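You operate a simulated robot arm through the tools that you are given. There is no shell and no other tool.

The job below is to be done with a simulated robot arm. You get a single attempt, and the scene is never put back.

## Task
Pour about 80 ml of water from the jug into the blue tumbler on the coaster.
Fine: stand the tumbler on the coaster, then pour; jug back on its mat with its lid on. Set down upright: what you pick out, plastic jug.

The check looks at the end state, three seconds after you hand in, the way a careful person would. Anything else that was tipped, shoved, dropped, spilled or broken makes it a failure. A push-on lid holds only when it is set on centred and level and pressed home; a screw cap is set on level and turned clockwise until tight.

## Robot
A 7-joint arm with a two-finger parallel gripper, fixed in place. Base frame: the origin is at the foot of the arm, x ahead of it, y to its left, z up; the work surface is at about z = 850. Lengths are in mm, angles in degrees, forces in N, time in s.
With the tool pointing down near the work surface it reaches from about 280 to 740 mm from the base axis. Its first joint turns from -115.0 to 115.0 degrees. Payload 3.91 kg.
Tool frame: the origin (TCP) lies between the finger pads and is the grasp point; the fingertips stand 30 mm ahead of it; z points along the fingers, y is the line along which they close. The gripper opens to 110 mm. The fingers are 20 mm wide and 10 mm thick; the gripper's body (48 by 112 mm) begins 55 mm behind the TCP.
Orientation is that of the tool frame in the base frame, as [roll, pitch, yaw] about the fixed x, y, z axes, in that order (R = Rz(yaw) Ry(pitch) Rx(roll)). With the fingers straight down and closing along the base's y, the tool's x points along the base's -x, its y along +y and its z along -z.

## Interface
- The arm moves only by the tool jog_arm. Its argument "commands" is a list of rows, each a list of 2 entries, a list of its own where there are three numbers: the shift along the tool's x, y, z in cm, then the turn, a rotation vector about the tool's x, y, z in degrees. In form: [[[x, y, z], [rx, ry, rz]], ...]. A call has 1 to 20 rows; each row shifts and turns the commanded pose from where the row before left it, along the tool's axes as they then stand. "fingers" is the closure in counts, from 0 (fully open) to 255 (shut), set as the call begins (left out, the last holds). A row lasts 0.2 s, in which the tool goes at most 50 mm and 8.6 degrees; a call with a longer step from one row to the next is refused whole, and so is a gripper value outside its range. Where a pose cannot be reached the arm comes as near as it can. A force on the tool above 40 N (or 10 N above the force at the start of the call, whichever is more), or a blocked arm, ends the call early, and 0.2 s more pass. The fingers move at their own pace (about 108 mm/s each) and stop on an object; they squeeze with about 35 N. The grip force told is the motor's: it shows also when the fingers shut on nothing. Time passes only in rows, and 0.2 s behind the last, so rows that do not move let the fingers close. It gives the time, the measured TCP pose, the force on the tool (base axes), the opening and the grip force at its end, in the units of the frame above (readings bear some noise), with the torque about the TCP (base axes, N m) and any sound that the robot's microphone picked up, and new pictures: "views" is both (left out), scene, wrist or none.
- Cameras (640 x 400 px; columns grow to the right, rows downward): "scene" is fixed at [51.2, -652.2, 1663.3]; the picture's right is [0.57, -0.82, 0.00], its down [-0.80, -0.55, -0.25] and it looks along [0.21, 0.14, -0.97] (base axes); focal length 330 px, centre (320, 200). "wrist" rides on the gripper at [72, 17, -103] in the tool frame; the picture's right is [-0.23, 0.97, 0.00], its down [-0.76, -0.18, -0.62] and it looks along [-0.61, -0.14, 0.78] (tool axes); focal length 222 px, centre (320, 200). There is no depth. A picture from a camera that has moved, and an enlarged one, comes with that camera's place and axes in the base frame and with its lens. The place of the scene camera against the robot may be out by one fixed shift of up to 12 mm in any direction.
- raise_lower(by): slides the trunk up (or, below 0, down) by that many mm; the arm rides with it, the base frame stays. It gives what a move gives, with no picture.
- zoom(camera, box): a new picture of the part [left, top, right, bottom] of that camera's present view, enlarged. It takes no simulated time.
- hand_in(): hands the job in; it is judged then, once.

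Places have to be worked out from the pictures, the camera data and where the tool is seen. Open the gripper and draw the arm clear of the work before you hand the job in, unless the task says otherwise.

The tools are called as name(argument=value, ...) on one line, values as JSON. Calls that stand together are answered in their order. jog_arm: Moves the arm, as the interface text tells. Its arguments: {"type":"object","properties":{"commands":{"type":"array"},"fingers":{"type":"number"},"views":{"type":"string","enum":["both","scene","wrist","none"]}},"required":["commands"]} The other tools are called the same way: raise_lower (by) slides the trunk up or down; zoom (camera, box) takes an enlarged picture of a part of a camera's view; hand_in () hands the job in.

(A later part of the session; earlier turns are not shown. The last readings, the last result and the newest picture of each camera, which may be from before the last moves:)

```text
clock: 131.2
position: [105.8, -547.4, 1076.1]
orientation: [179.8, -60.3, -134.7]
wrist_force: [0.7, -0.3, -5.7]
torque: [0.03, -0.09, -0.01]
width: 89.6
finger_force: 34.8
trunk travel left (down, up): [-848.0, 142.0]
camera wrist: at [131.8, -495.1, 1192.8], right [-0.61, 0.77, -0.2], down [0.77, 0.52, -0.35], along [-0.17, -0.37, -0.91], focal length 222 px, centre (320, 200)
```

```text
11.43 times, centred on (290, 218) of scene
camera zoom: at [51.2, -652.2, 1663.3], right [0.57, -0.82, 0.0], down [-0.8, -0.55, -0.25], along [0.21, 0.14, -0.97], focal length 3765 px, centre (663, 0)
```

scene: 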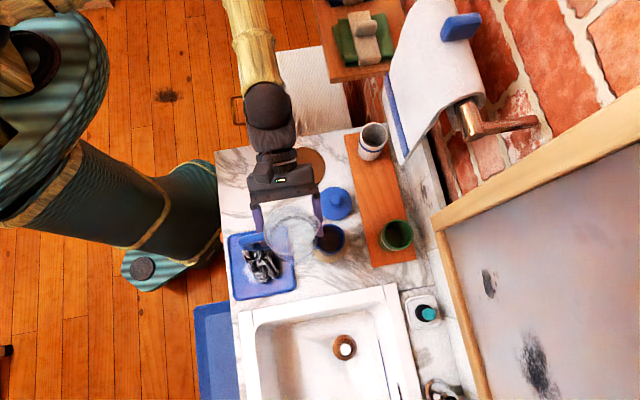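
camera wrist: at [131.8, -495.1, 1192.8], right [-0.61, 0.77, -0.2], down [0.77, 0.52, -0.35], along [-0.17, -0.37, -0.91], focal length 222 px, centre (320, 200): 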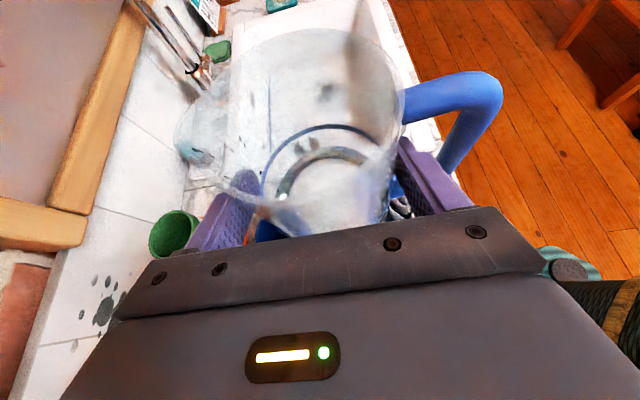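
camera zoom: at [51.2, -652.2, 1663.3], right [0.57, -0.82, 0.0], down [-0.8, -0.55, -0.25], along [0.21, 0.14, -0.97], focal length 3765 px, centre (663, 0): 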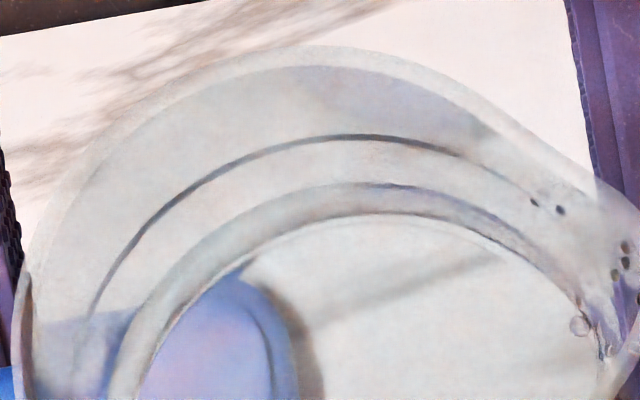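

The optical measures suggest about 56 ml, while the weight suggests about 90 and the geometric model about 80, so I need a better number. I'll take a larger weight sample in this same upright pose I used for the baseline.

jog_arm(commands=[[[0, 0, 0], [0, 0, 0]]], views="none")

jog_arm(commands=[[[0, 0, 0], [0, 0, 0]]], views="none")

jog_arm(commands=[[[0, 0, 0], [0, 0, 0]]], views="none")

jog_arm(commands=[[[0, 0, 0], [0, 0, 0]]], views="none")

jog_arm(commands=[[[0, 0, 0], [0, 0, 0]]], views="none")

jog_arm(commands=[[[0, 0, 0], [0, 0, 0]]], views="none")

jog_arm(commands=[[[0, 0, 0], [0, 0, 0]]], views="none")

jog_arm(commands=[[[0, 0, 0], [0, 0, 0]]], views="none")

jog_arm(commands=[[[0, 0, 0], [0, 0, 0]]], views="none")

jog_arm(commands=[[[0, 0, 0], [0, 0, 0]]], views="none")

jog_arm(commands=[[[0, 0, 0], [0, 0, 0]]], views="none")

jog_arm(commands=[[[0, 0, 0], [0, 0, 0]]], views="none")

jog_arm(commands=[[[0, 0, 0], [0, 0, 0]]], views="none")

jog_arm(commands=[[[0, 0, 0], [0, 0, 0]]], views="none")

jog_arm(commands=[[[0, 0, 0], [0, 0, 0]]], views="none")

jog_arm(commands=[[[0, 0, 0], [0, 0, 0]]], views="none")

jog_arm(commands=[[[0, 0, 0], [0, 0, 0]]], views="none")

jog_arm(commands=[[[0, 0, 0], [0, 0, 0]]], views="none")

jog_arm(commands=[[[0, 0, 0], [0, 0, 0]]], views="none")

jog_arm(commands=[[[0, 0, 0], [0, 0, 0]]], views="none")

```text
clock: 131.6
position: [106.1, -547.3, 1077.4]
orientation: [179.8, -60.3, -134.7]
wrist_force: [0.2, 0.1, -6.3]
torque: [0.07, -0.08, 0.02]
width: 89.4
finger_force: 35.2
trunk travel left (down, up): [-848.0, 142.0]
```

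```text
clock: 132.0
position: [106.2, -548.0, 1077.6]
orientation: [179.8, -60.3, -134.7]
wrist_force: [-0.5, -0.7, -5.5]
torque: [0.02, -0.08, 0.04]
width: 89.3
finger_force: 35.0
trunk travel left (down, up): [-848.0, 142.0]
```

```text
clock: 132.4
position: [105.5, -548.1, 1076.6]
orientation: [179.8, -60.2, -134.7]
wrist_force: [0.6, -0.3, -6.8]
torque: [0.03, -0.1, -0.02]
width: 89.5
finger_force: 35.2
trunk travel left (down, up): [-848.0, 142.0]
```

```text
clock: 132.8
position: [106.3, -546.7, 1077.5]
orientation: [179.8, -60.3, -134.8]
wrist_force: [-0.2, -0.1, -5.4]
torque: [0.03, -0.09, 0.01]
width: 89.5
finger_force: 34.9
trunk travel left (down, up): [-848.0, 142.0]
```

```text
clock: 133.2
position: [105.9, -547.7, 1077.4]
orientation: [179.7, -60.3, -134.7]
wrist_force: [-0.1, 0.0, -7.4]
torque: [0.07, -0.1, -0.01]
width: 89.5
finger_force: 35.4
trunk travel left (down, up): [-848.0, 142.0]
```

```text
clock: 133.6
position: [105.5, -547.4, 1076.3]
orientation: [179.7, -60.2, -134.7]
wrist_force: [-0.2, 0.3, -5.6]
torque: [0.05, -0.08, 0.0]
width: 89.6
finger_force: 34.9
trunk travel left (down, up): [-848.0, 142.0]
```

```text
clock: 134.0
position: [105.4, -546.7, 1077.9]
orientation: [179.9, -60.2, -134.7]
wrist_force: [-0.3, -0.1, -5.8]
torque: [0.05, -0.07, 0.01]
width: 89.4
finger_force: 35.0
trunk travel left (down, up): [-848.0, 142.0]
```

```text
clock: 134.4
position: [105.7, -546.7, 1078.2]
orientation: [179.8, -60.3, -134.7]
wrist_force: [0.4, -0.8, -6.2]
torque: [0.04, -0.12, 0.03]
width: 89.4
finger_force: 35.3
trunk travel left (down, up): [-848.0, 142.0]
```

```text
clock: 134.8
position: [104.8, -546.4, 1077.8]
orientation: [179.8, -60.3, -134.7]
wrist_force: [0.2, 0.7, -5.6]
torque: [0.03, -0.07, -0.02]
width: 89.5
finger_force: 34.8
trunk travel left (down, up): [-848.0, 142.0]
```

```text
clock: 135.2
position: [105.0, -546.8, 1077.6]
orientation: [179.8, -60.3, -134.7]
wrist_force: [-0.1, 0.3, -6.0]
torque: [0.04, -0.08, 0.01]
width: 89.3
finger_force: 35.6
trunk travel left (down, up): [-848.0, 142.0]
```

```text
clock: 135.6
position: [104.7, -546.9, 1078.0]
orientation: [179.7, -60.2, -134.7]
wrist_force: [0.4, 1.0, -5.7]
torque: [0.07, -0.1, 0.01]
width: 89.5
finger_force: 35.3
trunk travel left (down, up): [-848.0, 142.0]
```

```text
clock: 136.0
position: [104.6, -546.8, 1078.4]
orientation: [179.8, -60.4, -134.7]
wrist_force: [-0.1, -0.1, -6.1]
torque: [0.04, -0.08, 0.04]
width: 89.7
finger_force: 35.4
trunk travel left (down, up): [-848.0, 142.0]
```

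```text
clock: 136.4
position: [106.7, -547.7, 1078.0]
orientation: [179.9, -60.4, -134.7]
wrist_force: [-0.2, 0.5, -4.6]
torque: [0.08, -0.06, 0.04]
width: 89.4
finger_force: 34.8
trunk travel left (down, up): [-848.0, 142.0]
```

```text
clock: 136.8
position: [105.1, -547.4, 1078.0]
orientation: [179.8, -60.3, -134.7]
wrist_force: [-0.2, 1.0, -5.3]
torque: [0.03, -0.1, 0.0]
width: 89.6
finger_force: 35.5
trunk travel left (down, up): [-848.0, 142.0]
```

```text
clock: 137.2
position: [106.0, -547.3, 1076.7]
orientation: [179.8, -60.4, -134.8]
wrist_force: [0.7, -0.2, -5.6]
torque: [0.04, -0.11, 0.0]
width: 89.2
finger_force: 35.1
trunk travel left (down, up): [-848.0, 142.0]
```

```text
clock: 137.6
position: [105.7, -547.3, 1077.5]
orientation: [179.9, -60.3, -134.7]
wrist_force: [0.3, -0.1, -5.5]
torque: [0.06, -0.07, 0.02]
width: 89.6
finger_force: 35.2
trunk travel left (down, up): [-848.0, 142.0]
```

```text
clock: 138.0
position: [104.7, -547.4, 1076.7]
orientation: [179.8, -60.3, -134.7]
wrist_force: [0.3, -0.2, -5.8]
torque: [0.03, -0.08, -0.02]
width: 89.5
finger_force: 35.3
trunk travel left (down, up): [-848.0, 142.0]
```

```text
clock: 138.4
position: [106.1, -547.6, 1076.6]
orientation: [179.8, -60.3, -134.8]
wrist_force: [0.0, 0.3, -5.9]
torque: [0.04, -0.11, -0.02]
width: 89.4
finger_force: 34.7
trunk travel left (down, up): [-848.0, 142.0]
```

```text
clock: 138.8
position: [106.2, -547.9, 1077.4]
orientation: [179.8, -60.3, -134.7]
wrist_force: [0.2, 0.4, -6.6]
torque: [0.06, -0.13, 0.03]
width: 89.1
finger_force: 34.4
trunk travel left (down, up): [-848.0, 142.0]
```

```text
clock: 139.2
position: [104.3, -547.2, 1076.5]
orientation: [179.8, -60.3, -134.7]
wrist_force: [-0.2, -0.1, -5.9]
torque: [0.04, -0.08, -0.04]
width: 89.3
finger_force: 34.5
trunk travel left (down, up): [-848.0, 142.0]
```

Combining weight (about 91 ±13), optics (about 56 ±13) and the geometric model (about 80) gives roughly 76 ml. I'll carry the jug back over its mat, where I can compare the level against the pre-pour view directly before letting go.

jog_arm(commands=[[[-0.63, -0.266, -1.105], [0, 0, 0]], [[-1.259, -0.5325, -2.21], [0, 0, 0]], [[-1.259, -0.5325, -2.21], [0, 0, 0]], [[-1.259, -0.5325, -2.21], [0, 0, 0]], [[-1.259, -0.5325, -2.21], [0, 0, 0]], [[-1.259, -0.5325, -2.21], [0, 0, 0]], [[-1.259, -0.5325, -2.21], [0, 0, 0]], [[-1.259, -0.5325, -2.21], [0, 0, 0]], [[-0.63, -0.266, -1.105], [0, 0, 0]], [[0, 0, 0], [1.4, -0.8, 0]], [[0, 0, 0], [0, 0, 0]], [[0, 0, 0], [0, 0, 0]]])

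zoom(camera="scene", box=[250, 90, 350, 190])

```text
clock: 141.8
position: [278.8, -433.0, 1080.4]
orientation: [-178.8, -59.4, -134.7]
wrist_force: [0.1, 0.2, -6.1]
torque: [0.04, -0.1, -0.03]
width: 89.4
finger_force: 35.1
trunk travel left (down, up): [-848.0, 142.0]
camera wrist: at [302.0, -381.4, 1194.4], right [-0.62, 0.75, -0.21], down [0.77, 0.54, -0.34], along [-0.14, -0.37, -0.92], focal length 222 px, centre (320, 200)
```

scene: 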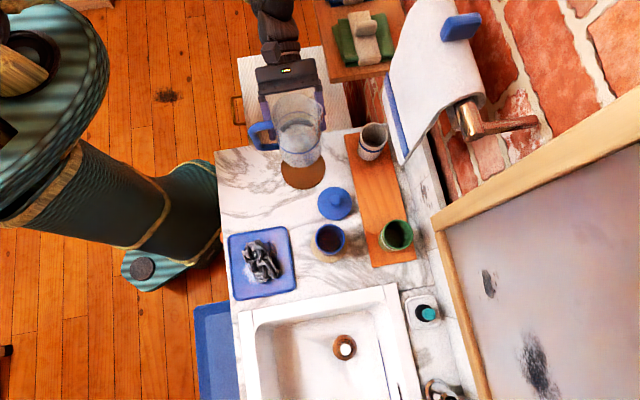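
wrist: 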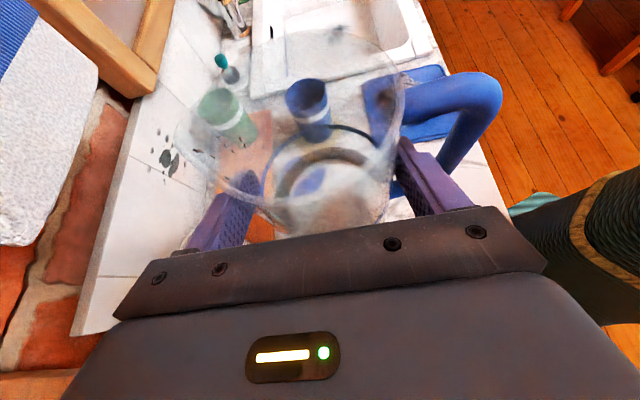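

```text
4.00 times, centred on (300, 140) of scene
camera zoom: at [51.2, -652.2, 1663.3], right [0.57, -0.82, 0.0], down [-0.8, -0.55, -0.25], along [0.21, 0.14, -0.97], focal length 1318 px, centre (400, 440)
```

zoom: 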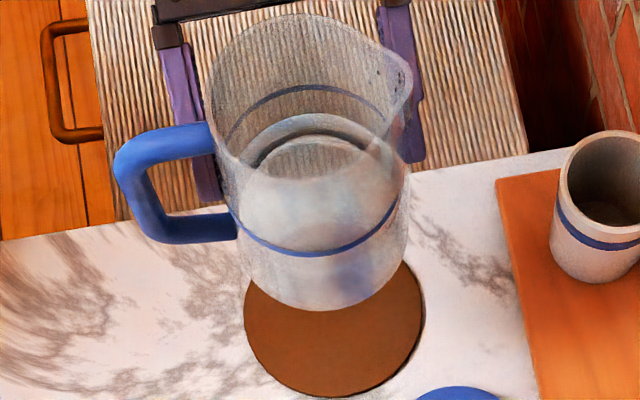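

The jug is aligned over its mat and level. I'll lower the trunk 105 mm first, then finish in small steps.

raise_lower(by=-105)

jog_arm(commands=[[[0, 0, 0], [0, 0, 0]]])

zoom(camera="scene", box=[250, 100, 350, 200])

```text
clock: 143.2
position: [278.6, -434.2, 974.5]
orientation: [-178.8, -59.4, -134.8]
wrist_force: [0.2, 0.3, -5.4]
torque: [0.08, -0.11, 0.0]
width: 89.2
finger_force: 34.9
trunk travel left (down, up): [-743.0, 247.0]
```

```text
clock: 143.6
position: [277.2, -433.9, 973.9]
orientation: [-178.9, -59.4, -134.6]
wrist_force: [0.4, -0.1, -5.7]
torque: [0.08, -0.06, 0.0]
width: 89.3
finger_force: 35.5
trunk travel left (down, up): [-743.0, 247.0]
camera wrist: at [302.0, -381.3, 1089.4], right [-0.62, 0.75, -0.21], down [0.77, 0.54, -0.34], along [-0.14, -0.37, -0.92], focal length 222 px, centre (320, 200)
```

scene: 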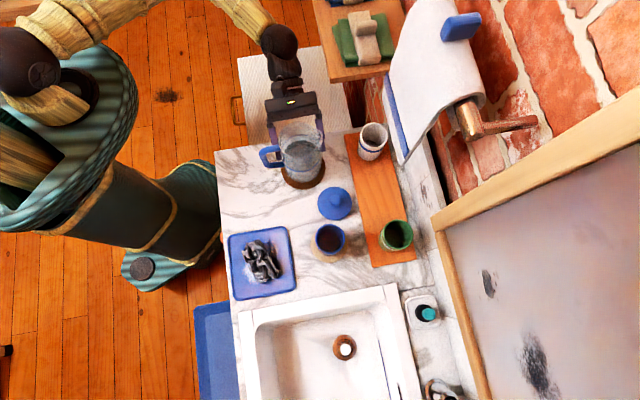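
wrist: 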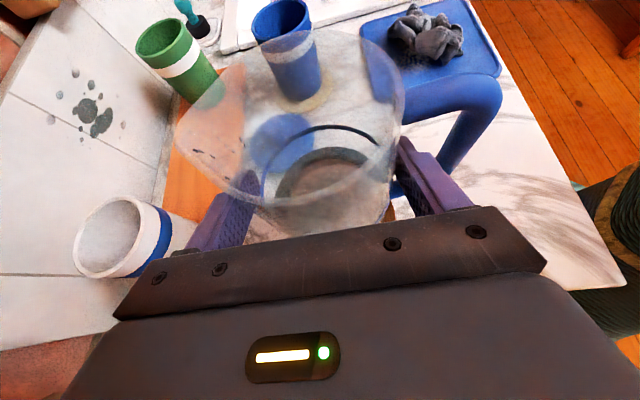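

```text
4.00 times, centred on (300, 150) of scene
camera zoom: at [51.2, -652.2, 1663.3], right [0.57, -0.82, 0.0], down [-0.8, -0.55, -0.25], along [0.21, 0.14, -0.97], focal length 1318 px, centre (400, 400)
```

zoom: 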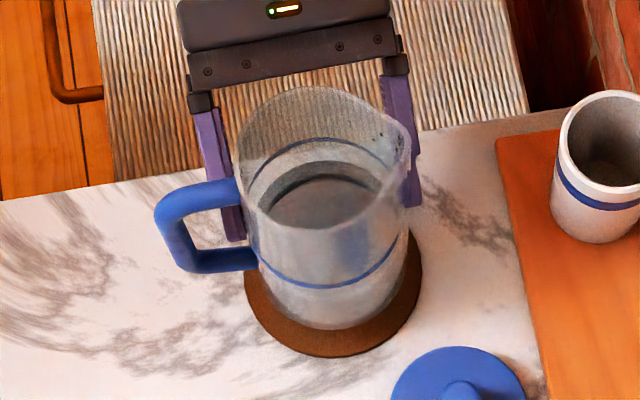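

The jug is 20 mm above the mat, almost where it stood for the pre-pour picture. I'll zoom 10x to measure the ring-to-water distance as before (37 px then).

zoom(camera="scene", box=[282, 112, 322, 152])

zoom(camera="scene", box=[260, 115, 335, 190])

```text
10.00 times, centred on (302, 132) of scene
camera zoom: at [51.2, -652.2, 1663.3], right [0.57, -0.82, 0.0], down [-0.8, -0.55, -0.25], along [0.21, 0.14, -0.97], focal length 3295 px, centre (500, 880)
```

zoom: 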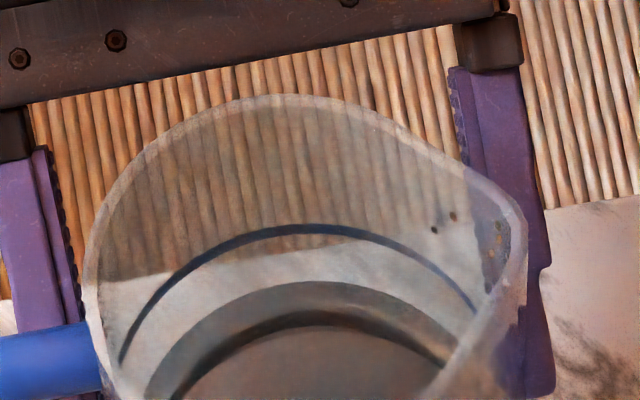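

```text
5.33 times, centred on (298, 152) of scene
camera zoom: at [51.2, -652.2, 1663.3], right [0.57, -0.82, 0.0], down [-0.8, -0.55, -0.25], along [0.21, 0.14, -0.97], focal length 1757 px, centre (440, 453)
```

zoom: 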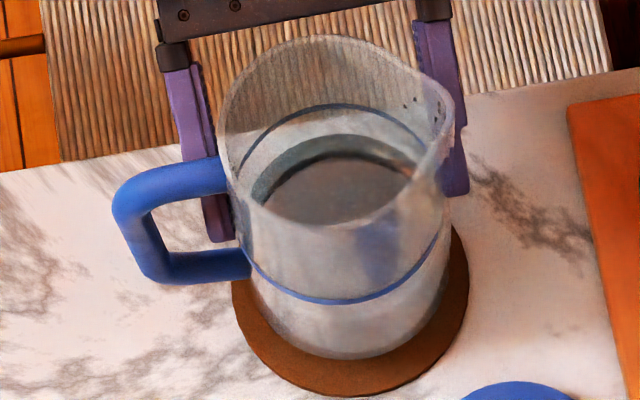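

The refraction patterns make my optical reading unreliable. I'll look more closely at the jug's back wall to identify the true waterline.

zoom(camera="scene", box=[290, 128, 320, 148])

zoom(camera="wrist", box=[230, 90, 410, 250])

zoom(camera="scene", box=[275, 140, 325, 190])

```text
16.00 times, centred on (305, 138) of scene
camera zoom: at [51.2, -652.2, 1663.3], right [0.57, -0.82, 0.0], down [-0.8, -0.55, -0.25], along [0.21, 0.14, -0.97], focal length 5272 px, centre (560, 1192)
```

zoom: 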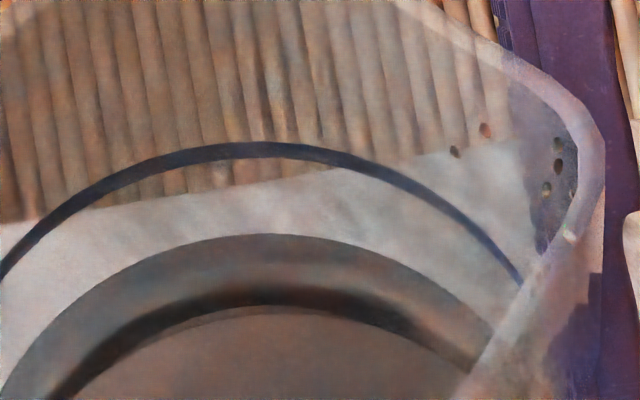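

```text
2.50 times, centred on (320, 170) of wrist
camera zoom: at [302.0, -381.3, 1089.4], right [-0.62, 0.75, -0.21], down [0.77, 0.54, -0.34], along [-0.14, -0.37, -0.92], focal length 555 px, centre (320, 275)
```

zoom: 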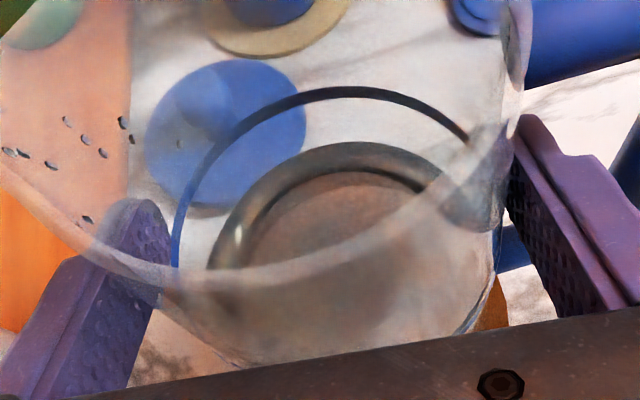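

```text
8.00 times, centred on (300, 165) of scene
camera zoom: at [51.2, -652.2, 1663.3], right [0.57, -0.82, 0.0], down [-0.8, -0.55, -0.25], along [0.21, 0.14, -0.97], focal length 2636 px, centre (480, 480)
```

zoom: 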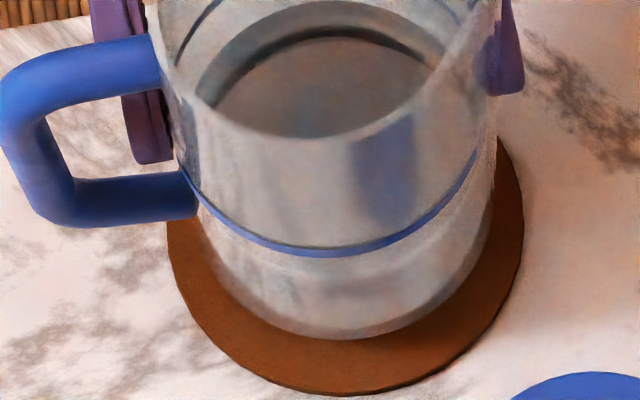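

The waterline is a clear arc: it dropped about 10 mm, so about 56 ml left the jug by optics and 62 ml as my combined estimate. That's short of 80, so I'll go back for one more small pour of about 16 ml. First I lift straight up.

raise_lower(by=105)

jog_arm(commands=[[[0, 0, 0], [-1.4, 0.8, 0]], [[0.63, 0.266, 1.105], [0, 0, 0]], [[1.259, 0.5325, 2.21], [0, 0, 0]], [[1.259, 0.5325, 2.21], [0, 0, 0]], [[1.259, 0.5325, 2.21], [0, 0, 0]], [[1.259, 0.5325, 2.21], [0, 0, 0]], [[1.259, 0.5325, 2.21], [0, 0, 0]], [[1.259, 0.5325, 2.21], [0, 0, 0]], [[1.259, 0.5325, 2.21], [0, 0, 0]], [[0.63, 0.266, 1.105], [0, 0, 0]], [[0, 0, 0], [0, 0, 0]], [[0, 0, 0], [0, 0, 0]]], views="scene")

```text
clock: 144.9
position: [279.3, -432.6, 1079.6]
orientation: [-178.9, -59.4, -134.7]
wrist_force: [-0.3, 0.1, -6.4]
torque: [0.05, -0.1, 0.03]
width: 89.6
finger_force: 34.6
trunk travel left (down, up): [-848.0, 142.0]
```

```text
clock: 147.5
position: [105.3, -548.5, 1078.9]
orientation: [179.8, -60.3, -134.8]
wrist_force: [-0.4, -0.5, -5.9]
torque: [0.04, -0.11, 0.01]
width: 89.2
finger_force: 35.2
trunk travel left (down, up): [-848.0, 142.0]
```

scene: 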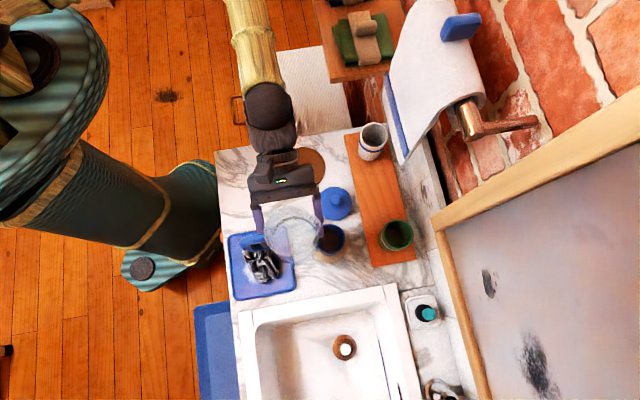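

Back at the pour station, I'll tilt to about 50° and lower over the tumbler as before.

jog_arm(commands=[[[0, 0, 0], [-2.8, 0, -4.92]], [[0, 0, 0], [-2.97, 0, -5.214]], [[0, 0, 0], [-3.465, 0, -6.083]], [[0, 0, 0], [-3.465, 0, -6.083]], [[0, 0, 0], [-3.465, 0, -6.083]], [[0, 0, 0], [-3.465, 0, -6.083]], [[0, 0, 0], [-2.97, 0, -5.214]], [[0, 0, 0], [-1.98, 0, -3.476]], [[0, 0, 0], [0, 0, 0]]], views="none")

raise_lower(by=-80)

jog_arm(commands=[[[0, 0, 0], [-1.881, 0, -3.302]], [[0, 0, 0], [-1.881, 0, -3.302]], [[0, 0, 0], [-1.881, 0, -3.302]], [[0, 0, 0], [-0.792, 0, -1.39]], [[0, 0, 0], [0, 0, 0]], [[0, 0, 0], [0, 0, 0]]])

zoom(camera="wrist", box=[20, 60, 420, 280])

zoom(camera="scene", box=[290, 195, 370, 275])

```text
clock: 149.5
position: [104.5, -547.2, 1078.9]
orientation: [112.8, -34.2, -81.6]
wrist_force: [1.5, -0.4, -5.8]
torque: [-0.11, -0.26, -0.01]
width: 89.5
finger_force: 35.2
trunk travel left (down, up): [-848.0, 142.0]
```

```text
clock: 150.7
position: [104.9, -547.7, 999.7]
orientation: [112.8, -34.1, -81.7]
wrist_force: [-0.7, -0.3, -6.0]
torque: [-0.12, -0.24, -0.02]
width: 89.5
finger_force: 34.8
trunk travel left (down, up): [-768.0, 222.0]
```

```text
clock: 152.1
position: [104.0, -547.8, 998.7]
orientation: [104.3, -23.3, -77.6]
wrist_force: [-0.1, 0.0, -6.3]
torque: [-0.1, -0.27, 0.06]
width: 89.5
finger_force: 34.8
trunk travel left (down, up): [-768.0, 222.0]
camera wrist: at [208.8, -573.7, 1067.3], right [-0.36, 0.52, 0.78], down [0.48, 0.81, -0.32], along [-0.8, 0.26, -0.54], focal length 222 px, centre (320, 200)
```

scene: 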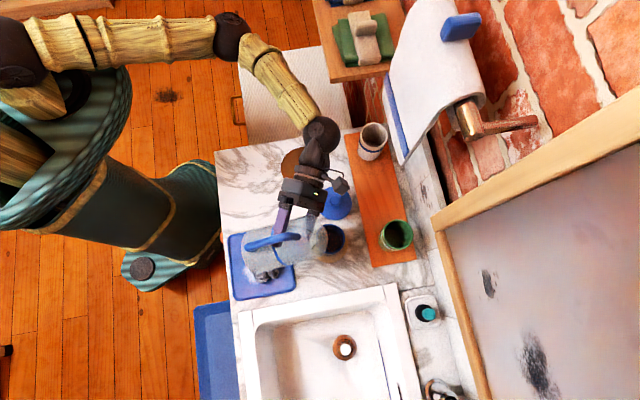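
wrist: 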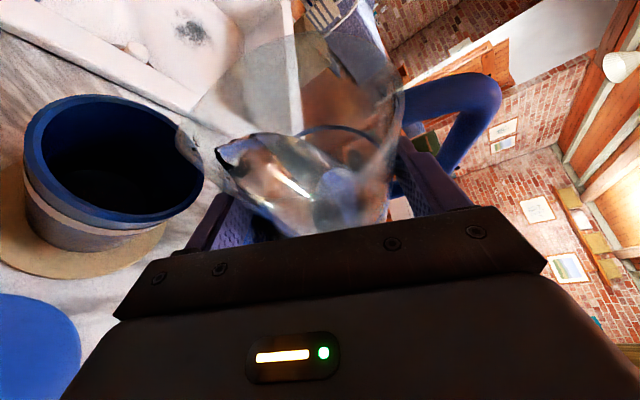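

```text
1.60 times, centred on (220, 170) of wrist
camera zoom: at [208.8, -573.7, 1067.3], right [-0.36, 0.52, 0.78], down [0.48, 0.81, -0.32], along [-0.8, 0.26, -0.54], focal length 355 px, centre (480, 248)
```

zoom: 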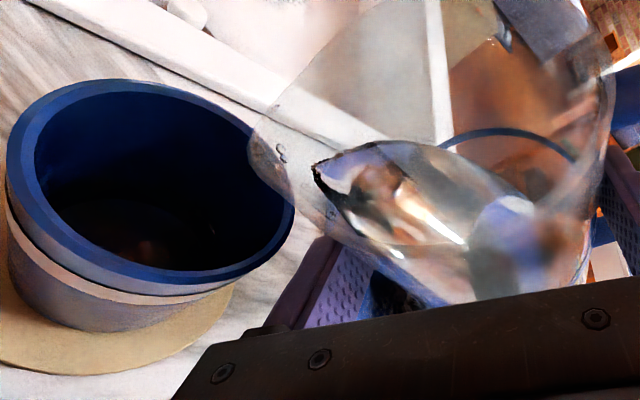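

```text
5.00 times, centred on (330, 235) of scene
camera zoom: at [51.2, -652.2, 1663.3], right [0.57, -0.82, 0.0], down [-0.8, -0.55, -0.25], along [0.21, 0.14, -0.97], focal length 1647 px, centre (270, 25)
```

zoom: 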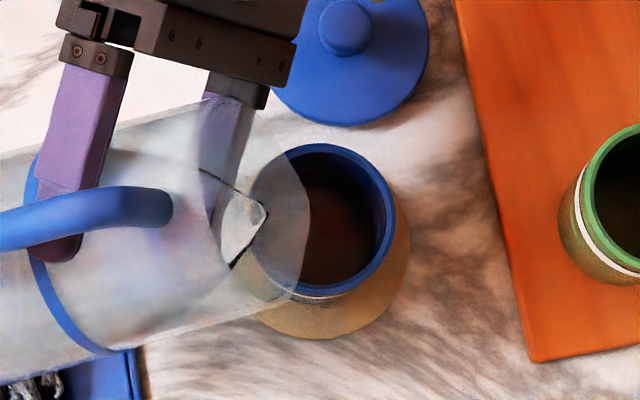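

The water edge is about 19 mm short of the lip at 62.9°, as expected. I'll shift 3 mm toward the cup's centre and tilt to about 65.7°.

jog_arm(commands=[[[0.232, -0.136, -0.132], [0, 0, 0]], [[0, 0, 0], [-0.693, 0, -1.217]], [[0, 0, 0], [-0.693, 0, -1.217]], [[0, 0, 0], [0, 0, 0]], [[0, 0, 0], [0, 0, 0]]])

zoom(camera="wrist", box=[20, 60, 420, 280])

zoom(camera="scene", box=[290, 195, 370, 275])

```text
clock: 153.3
position: [106.6, -550.5, 998.0]
orientation: [102.7, -21.1, -77.1]
wrist_force: [1.0, 0.8, -5.5]
torque: [-0.12, -0.29, 0.0]
width: 89.5
finger_force: 34.8
trunk travel left (down, up): [-768.0, 222.0]
camera wrist: at [213.6, -577.7, 1062.7], right [-0.33, 0.49, 0.81], down [0.47, 0.83, -0.31], along [-0.82, 0.28, -0.51], focal length 222 px, centre (320, 200)
```

scene: 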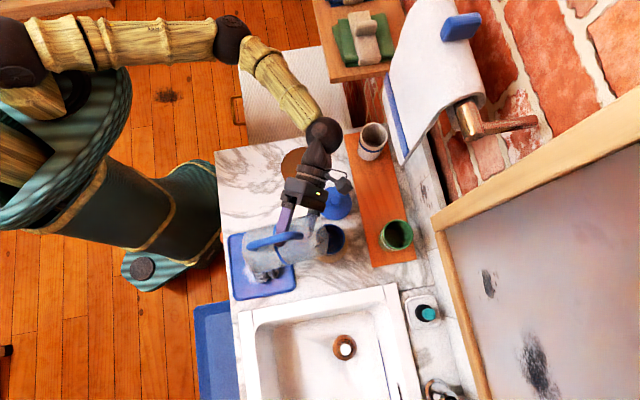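
wrist: 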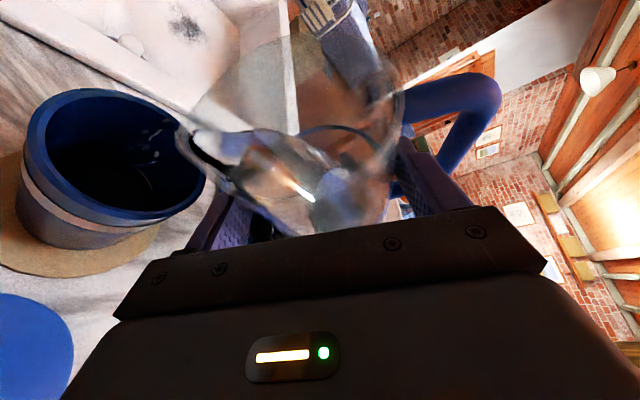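

```text
1.60 times, centred on (220, 170) of wrist
camera zoom: at [213.6, -577.7, 1062.7], right [-0.33, 0.49, 0.81], down [0.47, 0.83, -0.31], along [-0.82, 0.28, -0.51], focal length 355 px, centre (480, 248)
```

zoom: 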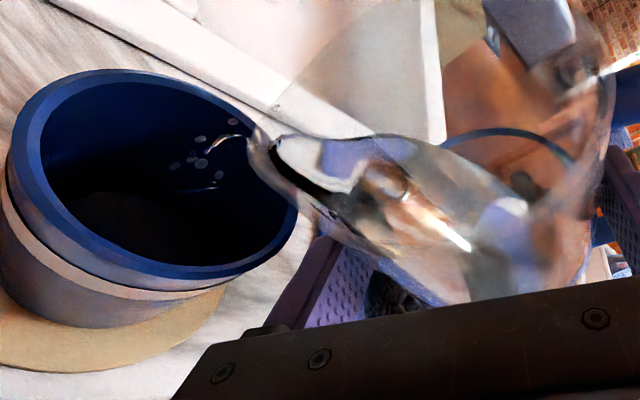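

```text
5.00 times, centred on (330, 235) of scene
camera zoom: at [51.2, -652.2, 1663.3], right [0.57, -0.82, 0.0], down [-0.8, -0.55, -0.25], along [0.21, 0.14, -0.97], focal length 1647 px, centre (270, 25)
```

zoom: 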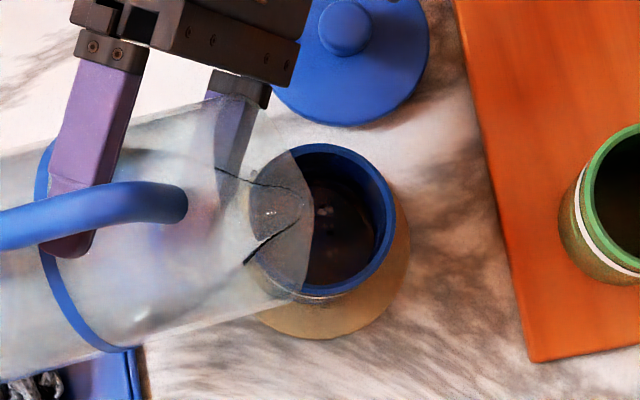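

It's pouring neatly into the tumbler again. I'll step to 66.5° and hold.

jog_arm(commands=[[[0, 0, 0], [-0.248, 0, -0.435]], [[0, 0, 0], [-0.248, 0, -0.435]], [[0, 0, 0], [0, 0, 0]], [[0, 0, 0], [0, 0, 0]], [[0, 0, 0], [0, 0, 0]], [[0, 0, 0], [0, 0, 0]], [[0, 0, 0], [0, 0, 0]]], views="wrist")

zoom(camera="wrist", box=[20, 60, 240, 220])

jog_arm(commands=[[[0, 0, 0], [0, 0, 0]], [[0, 0, 0], [0, 0, 0]], [[0, 0, 0], [0, 0, 0]]], views="wrist")

zoom(camera="wrist", box=[20, 60, 240, 220])

```text
clock: 154.9
position: [107.2, -550.8, 999.0]
orientation: [102.0, -20.2, -76.8]
wrist_force: [-0.8, -0.5, -6.3]
torque: [-0.14, -0.25, 0.03]
width: 89.1
finger_force: 34.9
trunk travel left (down, up): [-768.0, 222.0]
camera wrist: at [214.4, -578.6, 1060.9], right [-0.32, 0.48, 0.81], down [0.47, 0.83, -0.3], along [-0.82, 0.28, -0.49], focal length 222 px, centre (320, 200)
```

wrist: 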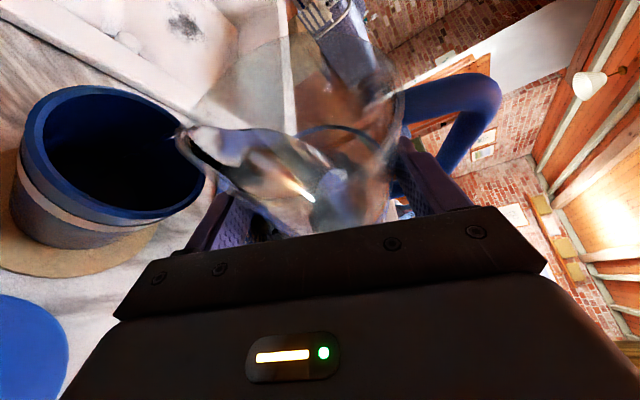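

```text
2.50 times, centred on (130, 140) of wrist
camera zoom: at [214.4, -578.6, 1060.9], right [-0.32, 0.48, 0.81], down [0.47, 0.83, -0.3], along [-0.82, 0.28, -0.49], focal length 555 px, centre (795, 350)
```

zoom: 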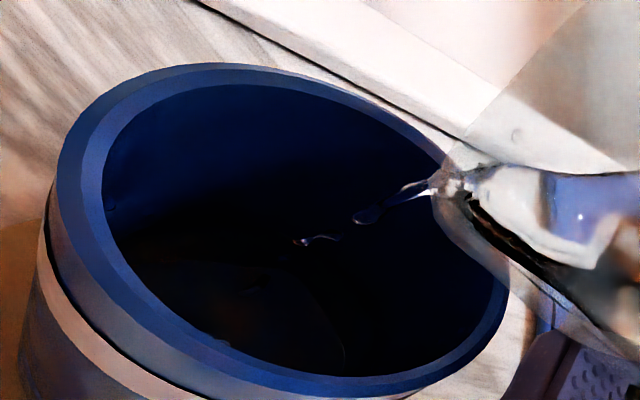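

```text
clock: 155.7
position: [107.3, -549.7, 998.7]
orientation: [102.1, -20.2, -76.9]
wrist_force: [0.3, 0.1, -5.6]
torque: [-0.13, -0.28, -0.01]
width: 89.4
finger_force: 35.2
trunk travel left (down, up): [-768.0, 222.0]
camera wrist: at [214.4, -578.6, 1060.9], right [-0.32, 0.48, 0.81], down [0.47, 0.83, -0.3], along [-0.82, 0.28, -0.49], focal length 222 px, centre (320, 200)
```

wrist: 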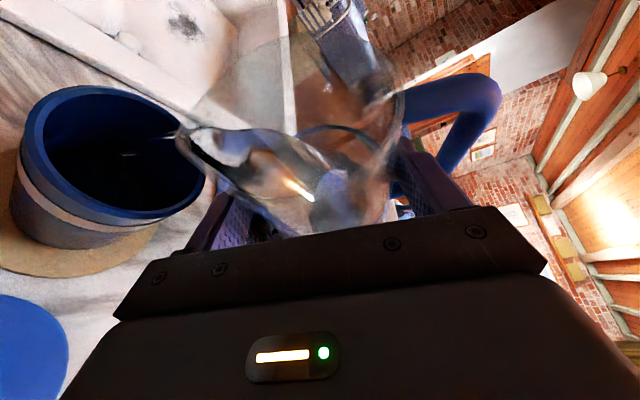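

```text
2.50 times, centred on (130, 140) of wrist
camera zoom: at [214.4, -578.6, 1060.9], right [-0.32, 0.48, 0.81], down [0.47, 0.83, -0.3], along [-0.82, 0.28, -0.49], focal length 555 px, centre (795, 350)
```

zoom: 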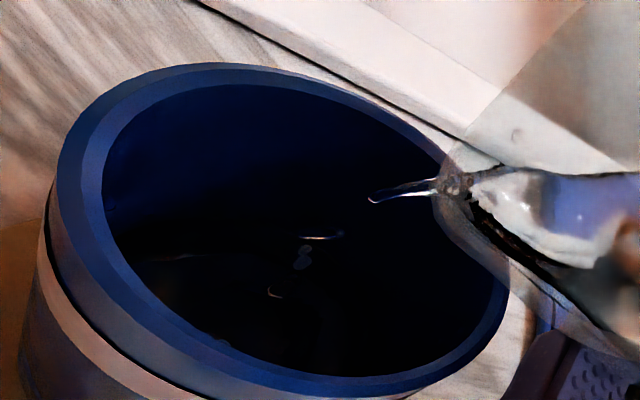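

That adds about 15 ml. I'll tilt back now and hold over the tumbler until the dripping stops.

jog_arm(commands=[[[0, 0, 0], [1.98, 0, 3.476]], [[0, 0, 0], [1.98, 0, 3.476]], [[0, 0, 0], [2.2, 0, 3.86]], [[0, 0, 0], [2.2, 0, 3.86]], [[0, 0, 0], [0, 0, 0]], [[0, 0, 0], [0, 0, 0]], [[0, 0, 0], [0, 0, 0]], [[0, 0, 0], [0, 0, 0]]])

zoom(camera="scene", box=[290, 195, 370, 275])

raise_lower(by=80)

jog_arm(commands=[[[0, 0, 0], [1.98, 0, 3.476]], [[0, 0, 0], [2.97, 0, 5.214]], [[0, 0, 0], [3.465, 0, 6.083]], [[0, 0, 0], [3.465, 0, 6.083]], [[0, 0, 0], [3.465, 0, 6.083]], [[0, 0, 0], [3.465, 0, 6.083]], [[0, 0, 0], [2.97, 0, 5.214]], [[0, 0, 0], [2.8, 0, 4.92]], [[0, 0, 0], [0, 0, 0]], [[0, 0, 0], [0, 0, 0]]])

zoom(camera="scene", box=[315, 225, 345, 255])

zoom(camera="scene", box=[318, 224, 348, 242])

zoom(camera="scene", box=[265, 200, 315, 235])

```text
clock: 157.5
position: [107.8, -551.0, 998.8]
orientation: [112.7, -34.2, -81.7]
wrist_force: [0.3, -0.8, -4.6]
torque: [-0.09, -0.28, 0.01]
width: 89.4
finger_force: 35.5
trunk travel left (down, up): [-768.0, 222.0]
camera wrist: at [199.2, -563.2, 1086.6], right [-0.47, 0.63, 0.61], down [0.54, 0.76, -0.36], along [-0.7, 0.16, -0.7], focal length 222 px, centre (320, 200)
```

scene: 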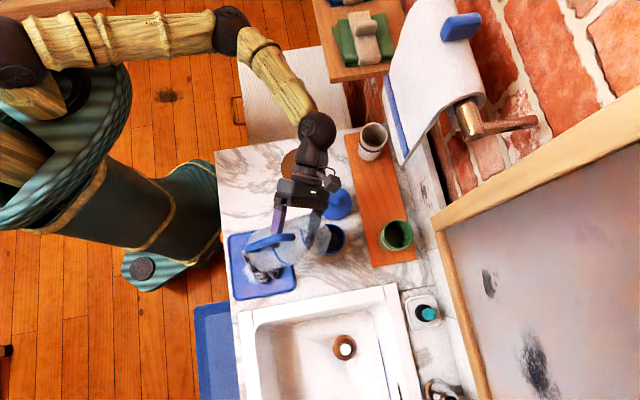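
wrist: 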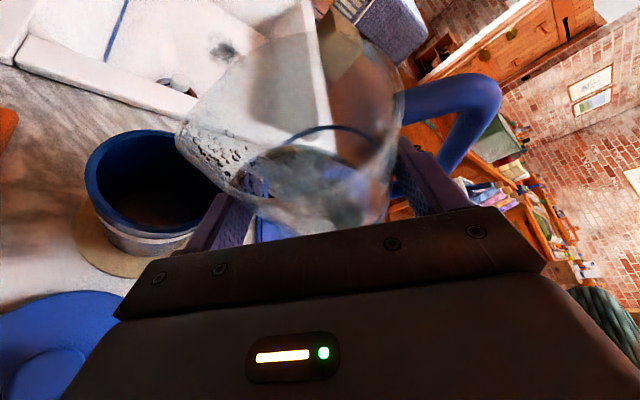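

```text
5.00 times, centred on (330, 235) of scene
camera zoom: at [51.2, -652.2, 1663.3], right [0.57, -0.82, 0.0], down [-0.8, -0.55, -0.25], along [0.21, 0.14, -0.97], focal length 1647 px, centre (270, 25)
```

zoom: 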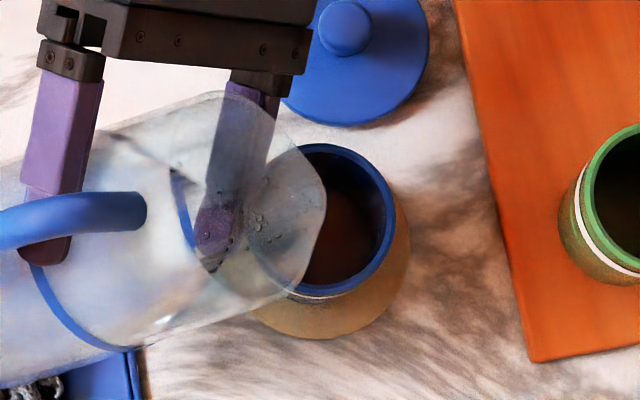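

```text
clock: 158.7
position: [107.2, -550.8, 1078.9]
orientation: [112.7, -34.2, -81.7]
wrist_force: [-0.1, -0.4, -6.6]
torque: [-0.15, -0.25, 0.01]
width: 89.5
finger_force: 34.7
trunk travel left (down, up): [-848.0, 142.0]
```

```text
clock: 160.9
position: [107.4, -550.0, 1079.3]
orientation: [-180.0, -60.4, -134.9]
wrist_force: [0.7, 0.0, -6.0]
torque: [0.06, -0.09, 0.01]
width: 89.2
finger_force: 34.6
trunk travel left (down, up): [-848.0, 142.0]
camera wrist: at [133.3, -497.7, 1194.1], right [-0.61, 0.77, -0.2], down [0.77, 0.52, -0.35], along [-0.17, -0.37, -0.91], focal length 222 px, centre (320, 200)
```

scene: 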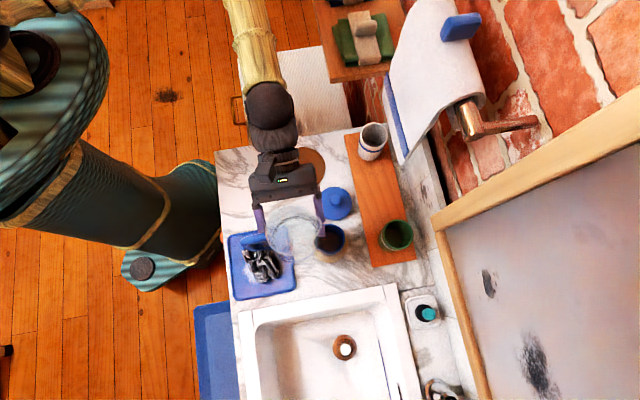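
wrist: 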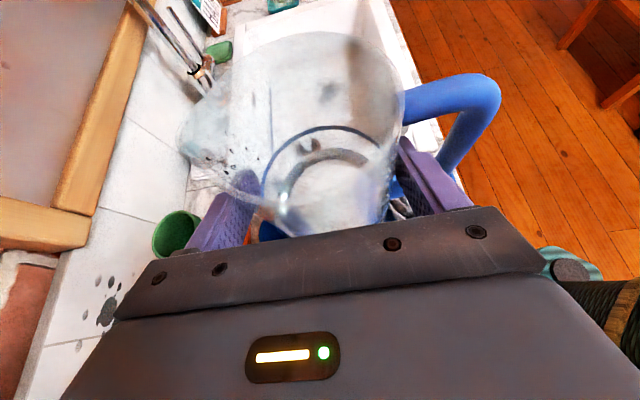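

```text
13.33 times, centred on (330, 240) of scene
camera zoom: at [51.2, -652.2, 1663.3], right [0.57, -0.82, 0.0], down [-0.8, -0.55, -0.25], along [0.21, 0.14, -0.97], focal length 4393 px, centre (187, -333)
```

zoom: 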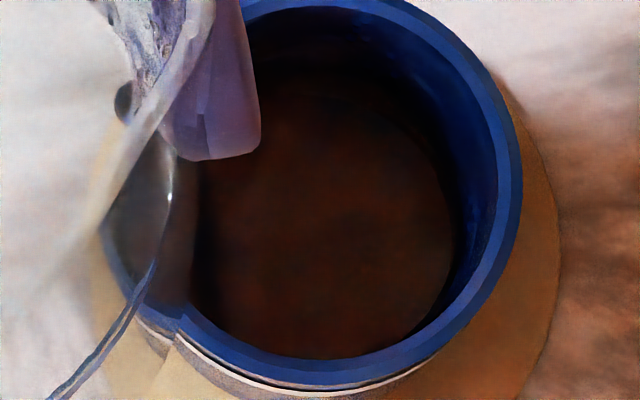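

```text
16.00 times, centred on (333, 233) of scene
camera zoom: at [51.2, -652.2, 1663.3], right [0.57, -0.82, 0.0], down [-0.8, -0.55, -0.25], along [0.21, 0.14, -0.97], focal length 5272 px, centre (112, -328)
```

zoom: 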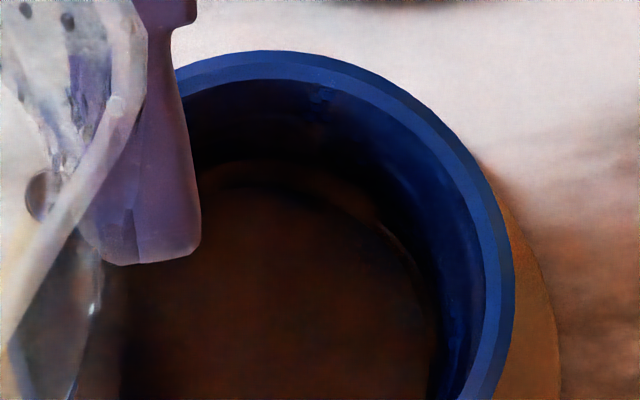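

```text
11.43 times, centred on (290, 218) of scene
camera zoom: at [51.2, -652.2, 1663.3], right [0.57, -0.82, 0.0], down [-0.8, -0.55, -0.25], along [0.21, 0.14, -0.97], focal length 3765 px, centre (663, 0)
```

zoom: 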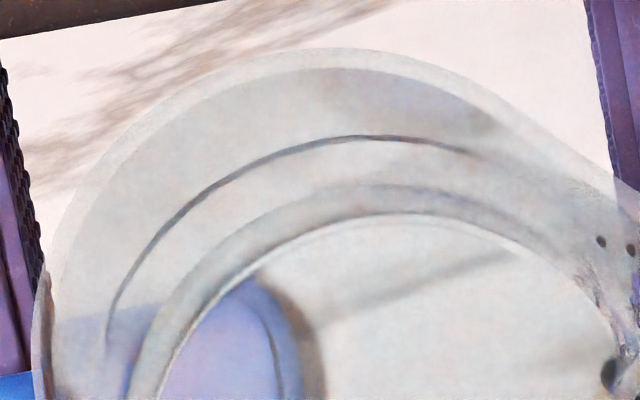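

My combined estimate is now about 76 ml, and the tumbler's waterline gives about 74 ml. That's "about 80", so I'm done pouring. I'll carry the jug back over its mat.

jog_arm(commands=[[[-0.631, -0.2525, -1.109], [0, 0, 0]], [[-1.2625, -0.505, -2.2175], [0, 0, 0]], [[-1.2625, -0.505, -2.2175], [0, 0, 0]], [[-1.2625, -0.505, -2.2175], [0, 0, 0]], [[-1.2625, -0.505, -2.2175], [0, 0, 0]], [[-1.2625, -0.505, -2.2175], [0, 0, 0]], [[-1.2625, -0.505, -2.2175], [0, 0, 0]], [[-1.2625, -0.505, -2.2175], [0, 0, 0]], [[-0.631, -0.2525, -1.109], [0, 0, 0]], [[0, 0, 0], [1.2, -1.0, 0]], [[0, 0, 0], [0, 0, 0]], [[0, 0, 0], [0, 0, 0]]], views="none")

raise_lower(by=-105)

jog_arm(commands=[[[0, 0, 0], [0, 0, 0]]])

zoom(camera="scene", box=[250, 100, 350, 200])

zoom(camera="scene", box=[290, 128, 320, 148])

```text
clock: 163.5
position: [279.6, -432.3, 1080.0]
orientation: [-178.8, -59.2, -134.9]
wrist_force: [-0.2, -0.3, -6.8]
torque: [0.04, -0.1, 0.0]
width: 89.4
finger_force: 34.9
trunk travel left (down, up): [-848.0, 142.0]
```

```text
clock: 164.8
position: [279.3, -433.1, 975.2]
orientation: [-178.7, -59.3, -134.9]
wrist_force: [-0.2, -0.7, -5.5]
torque: [0.01, -0.09, 0.02]
width: 89.2
finger_force: 34.6
trunk travel left (down, up): [-743.0, 247.0]
```

```text
clock: 165.2
position: [279.7, -432.2, 973.3]
orientation: [-178.8, -59.3, -134.9]
wrist_force: [0.3, 0.1, -6.2]
torque: [0.05, -0.11, 0.0]
width: 89.1
finger_force: 34.9
trunk travel left (down, up): [-743.0, 247.0]
camera wrist: at [302.9, -380.2, 1090.1], right [-0.62, 0.76, -0.21], down [0.77, 0.54, -0.34], along [-0.14, -0.37, -0.92], focal length 222 px, centre (320, 200)
```

scene: 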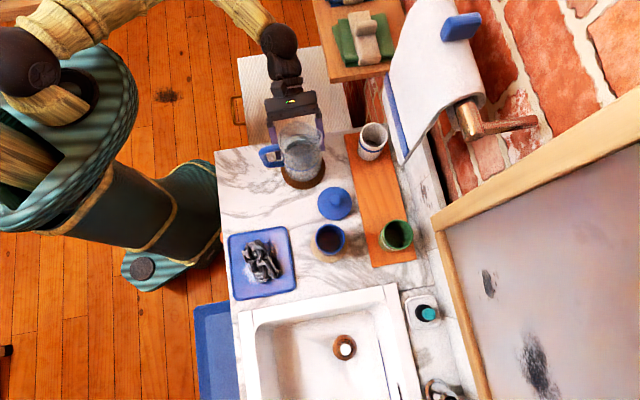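
wrist: 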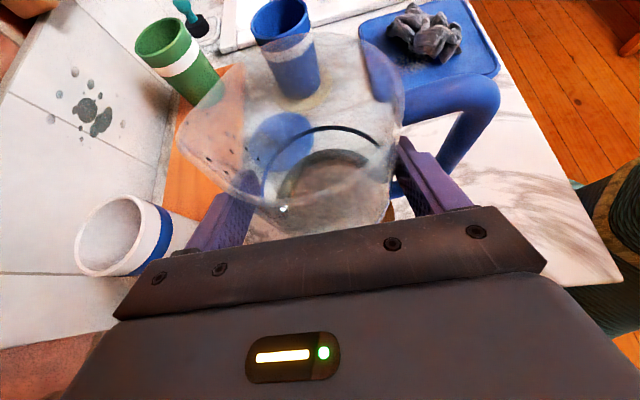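

```text
4.00 times, centred on (300, 150) of scene
camera zoom: at [51.2, -652.2, 1663.3], right [0.57, -0.82, 0.0], down [-0.8, -0.55, -0.25], along [0.21, 0.14, -0.97], focal length 1318 px, centre (400, 400)
```

zoom: 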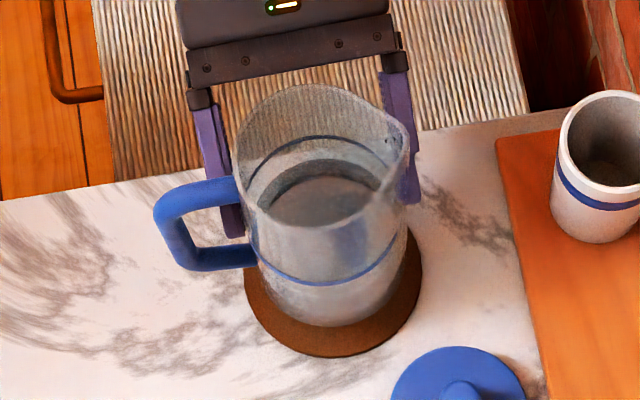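

```text
16.00 times, centred on (305, 138) of scene
camera zoom: at [51.2, -652.2, 1663.3], right [0.57, -0.82, 0.0], down [-0.8, -0.55, -0.25], along [0.21, 0.14, -0.97], focal length 5272 px, centre (560, 1192)
```

zoom: 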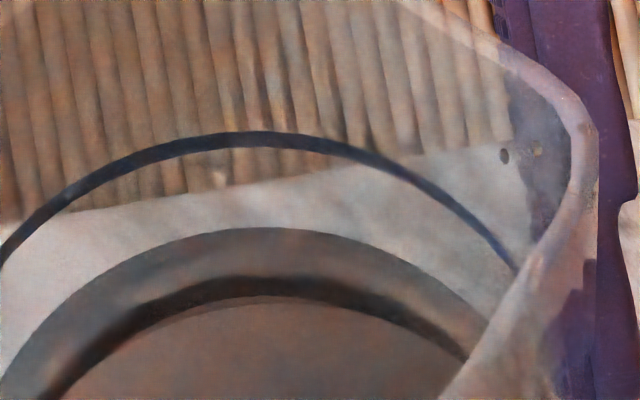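

I'll lower onto the mat now: 16 mm with the trunk, then small steps while watching the force.

raise_lower(by=-16)

raise_lower(by=-2)

```text
clock: 165.9
position: [280.1, -432.2, 957.1]
orientation: [-178.8, -59.3, -134.9]
wrist_force: [0.0, 0.8, -6.4]
torque: [0.04, -0.09, 0.0]
width: 89.5
finger_force: 34.9
trunk travel left (down, up): [-727.0, 263.0]
```

```text
clock: 166.4
position: [279.4, -432.9, 956.8]
orientation: [-178.8, -59.4, -134.9]
wrist_force: [0.1, 0.3, -4.8]
torque: [0.11, -0.02, 0.01]
width: 89.1
finger_force: 35.2
trunk travel left (down, up): [-725.0, 265.0]
```

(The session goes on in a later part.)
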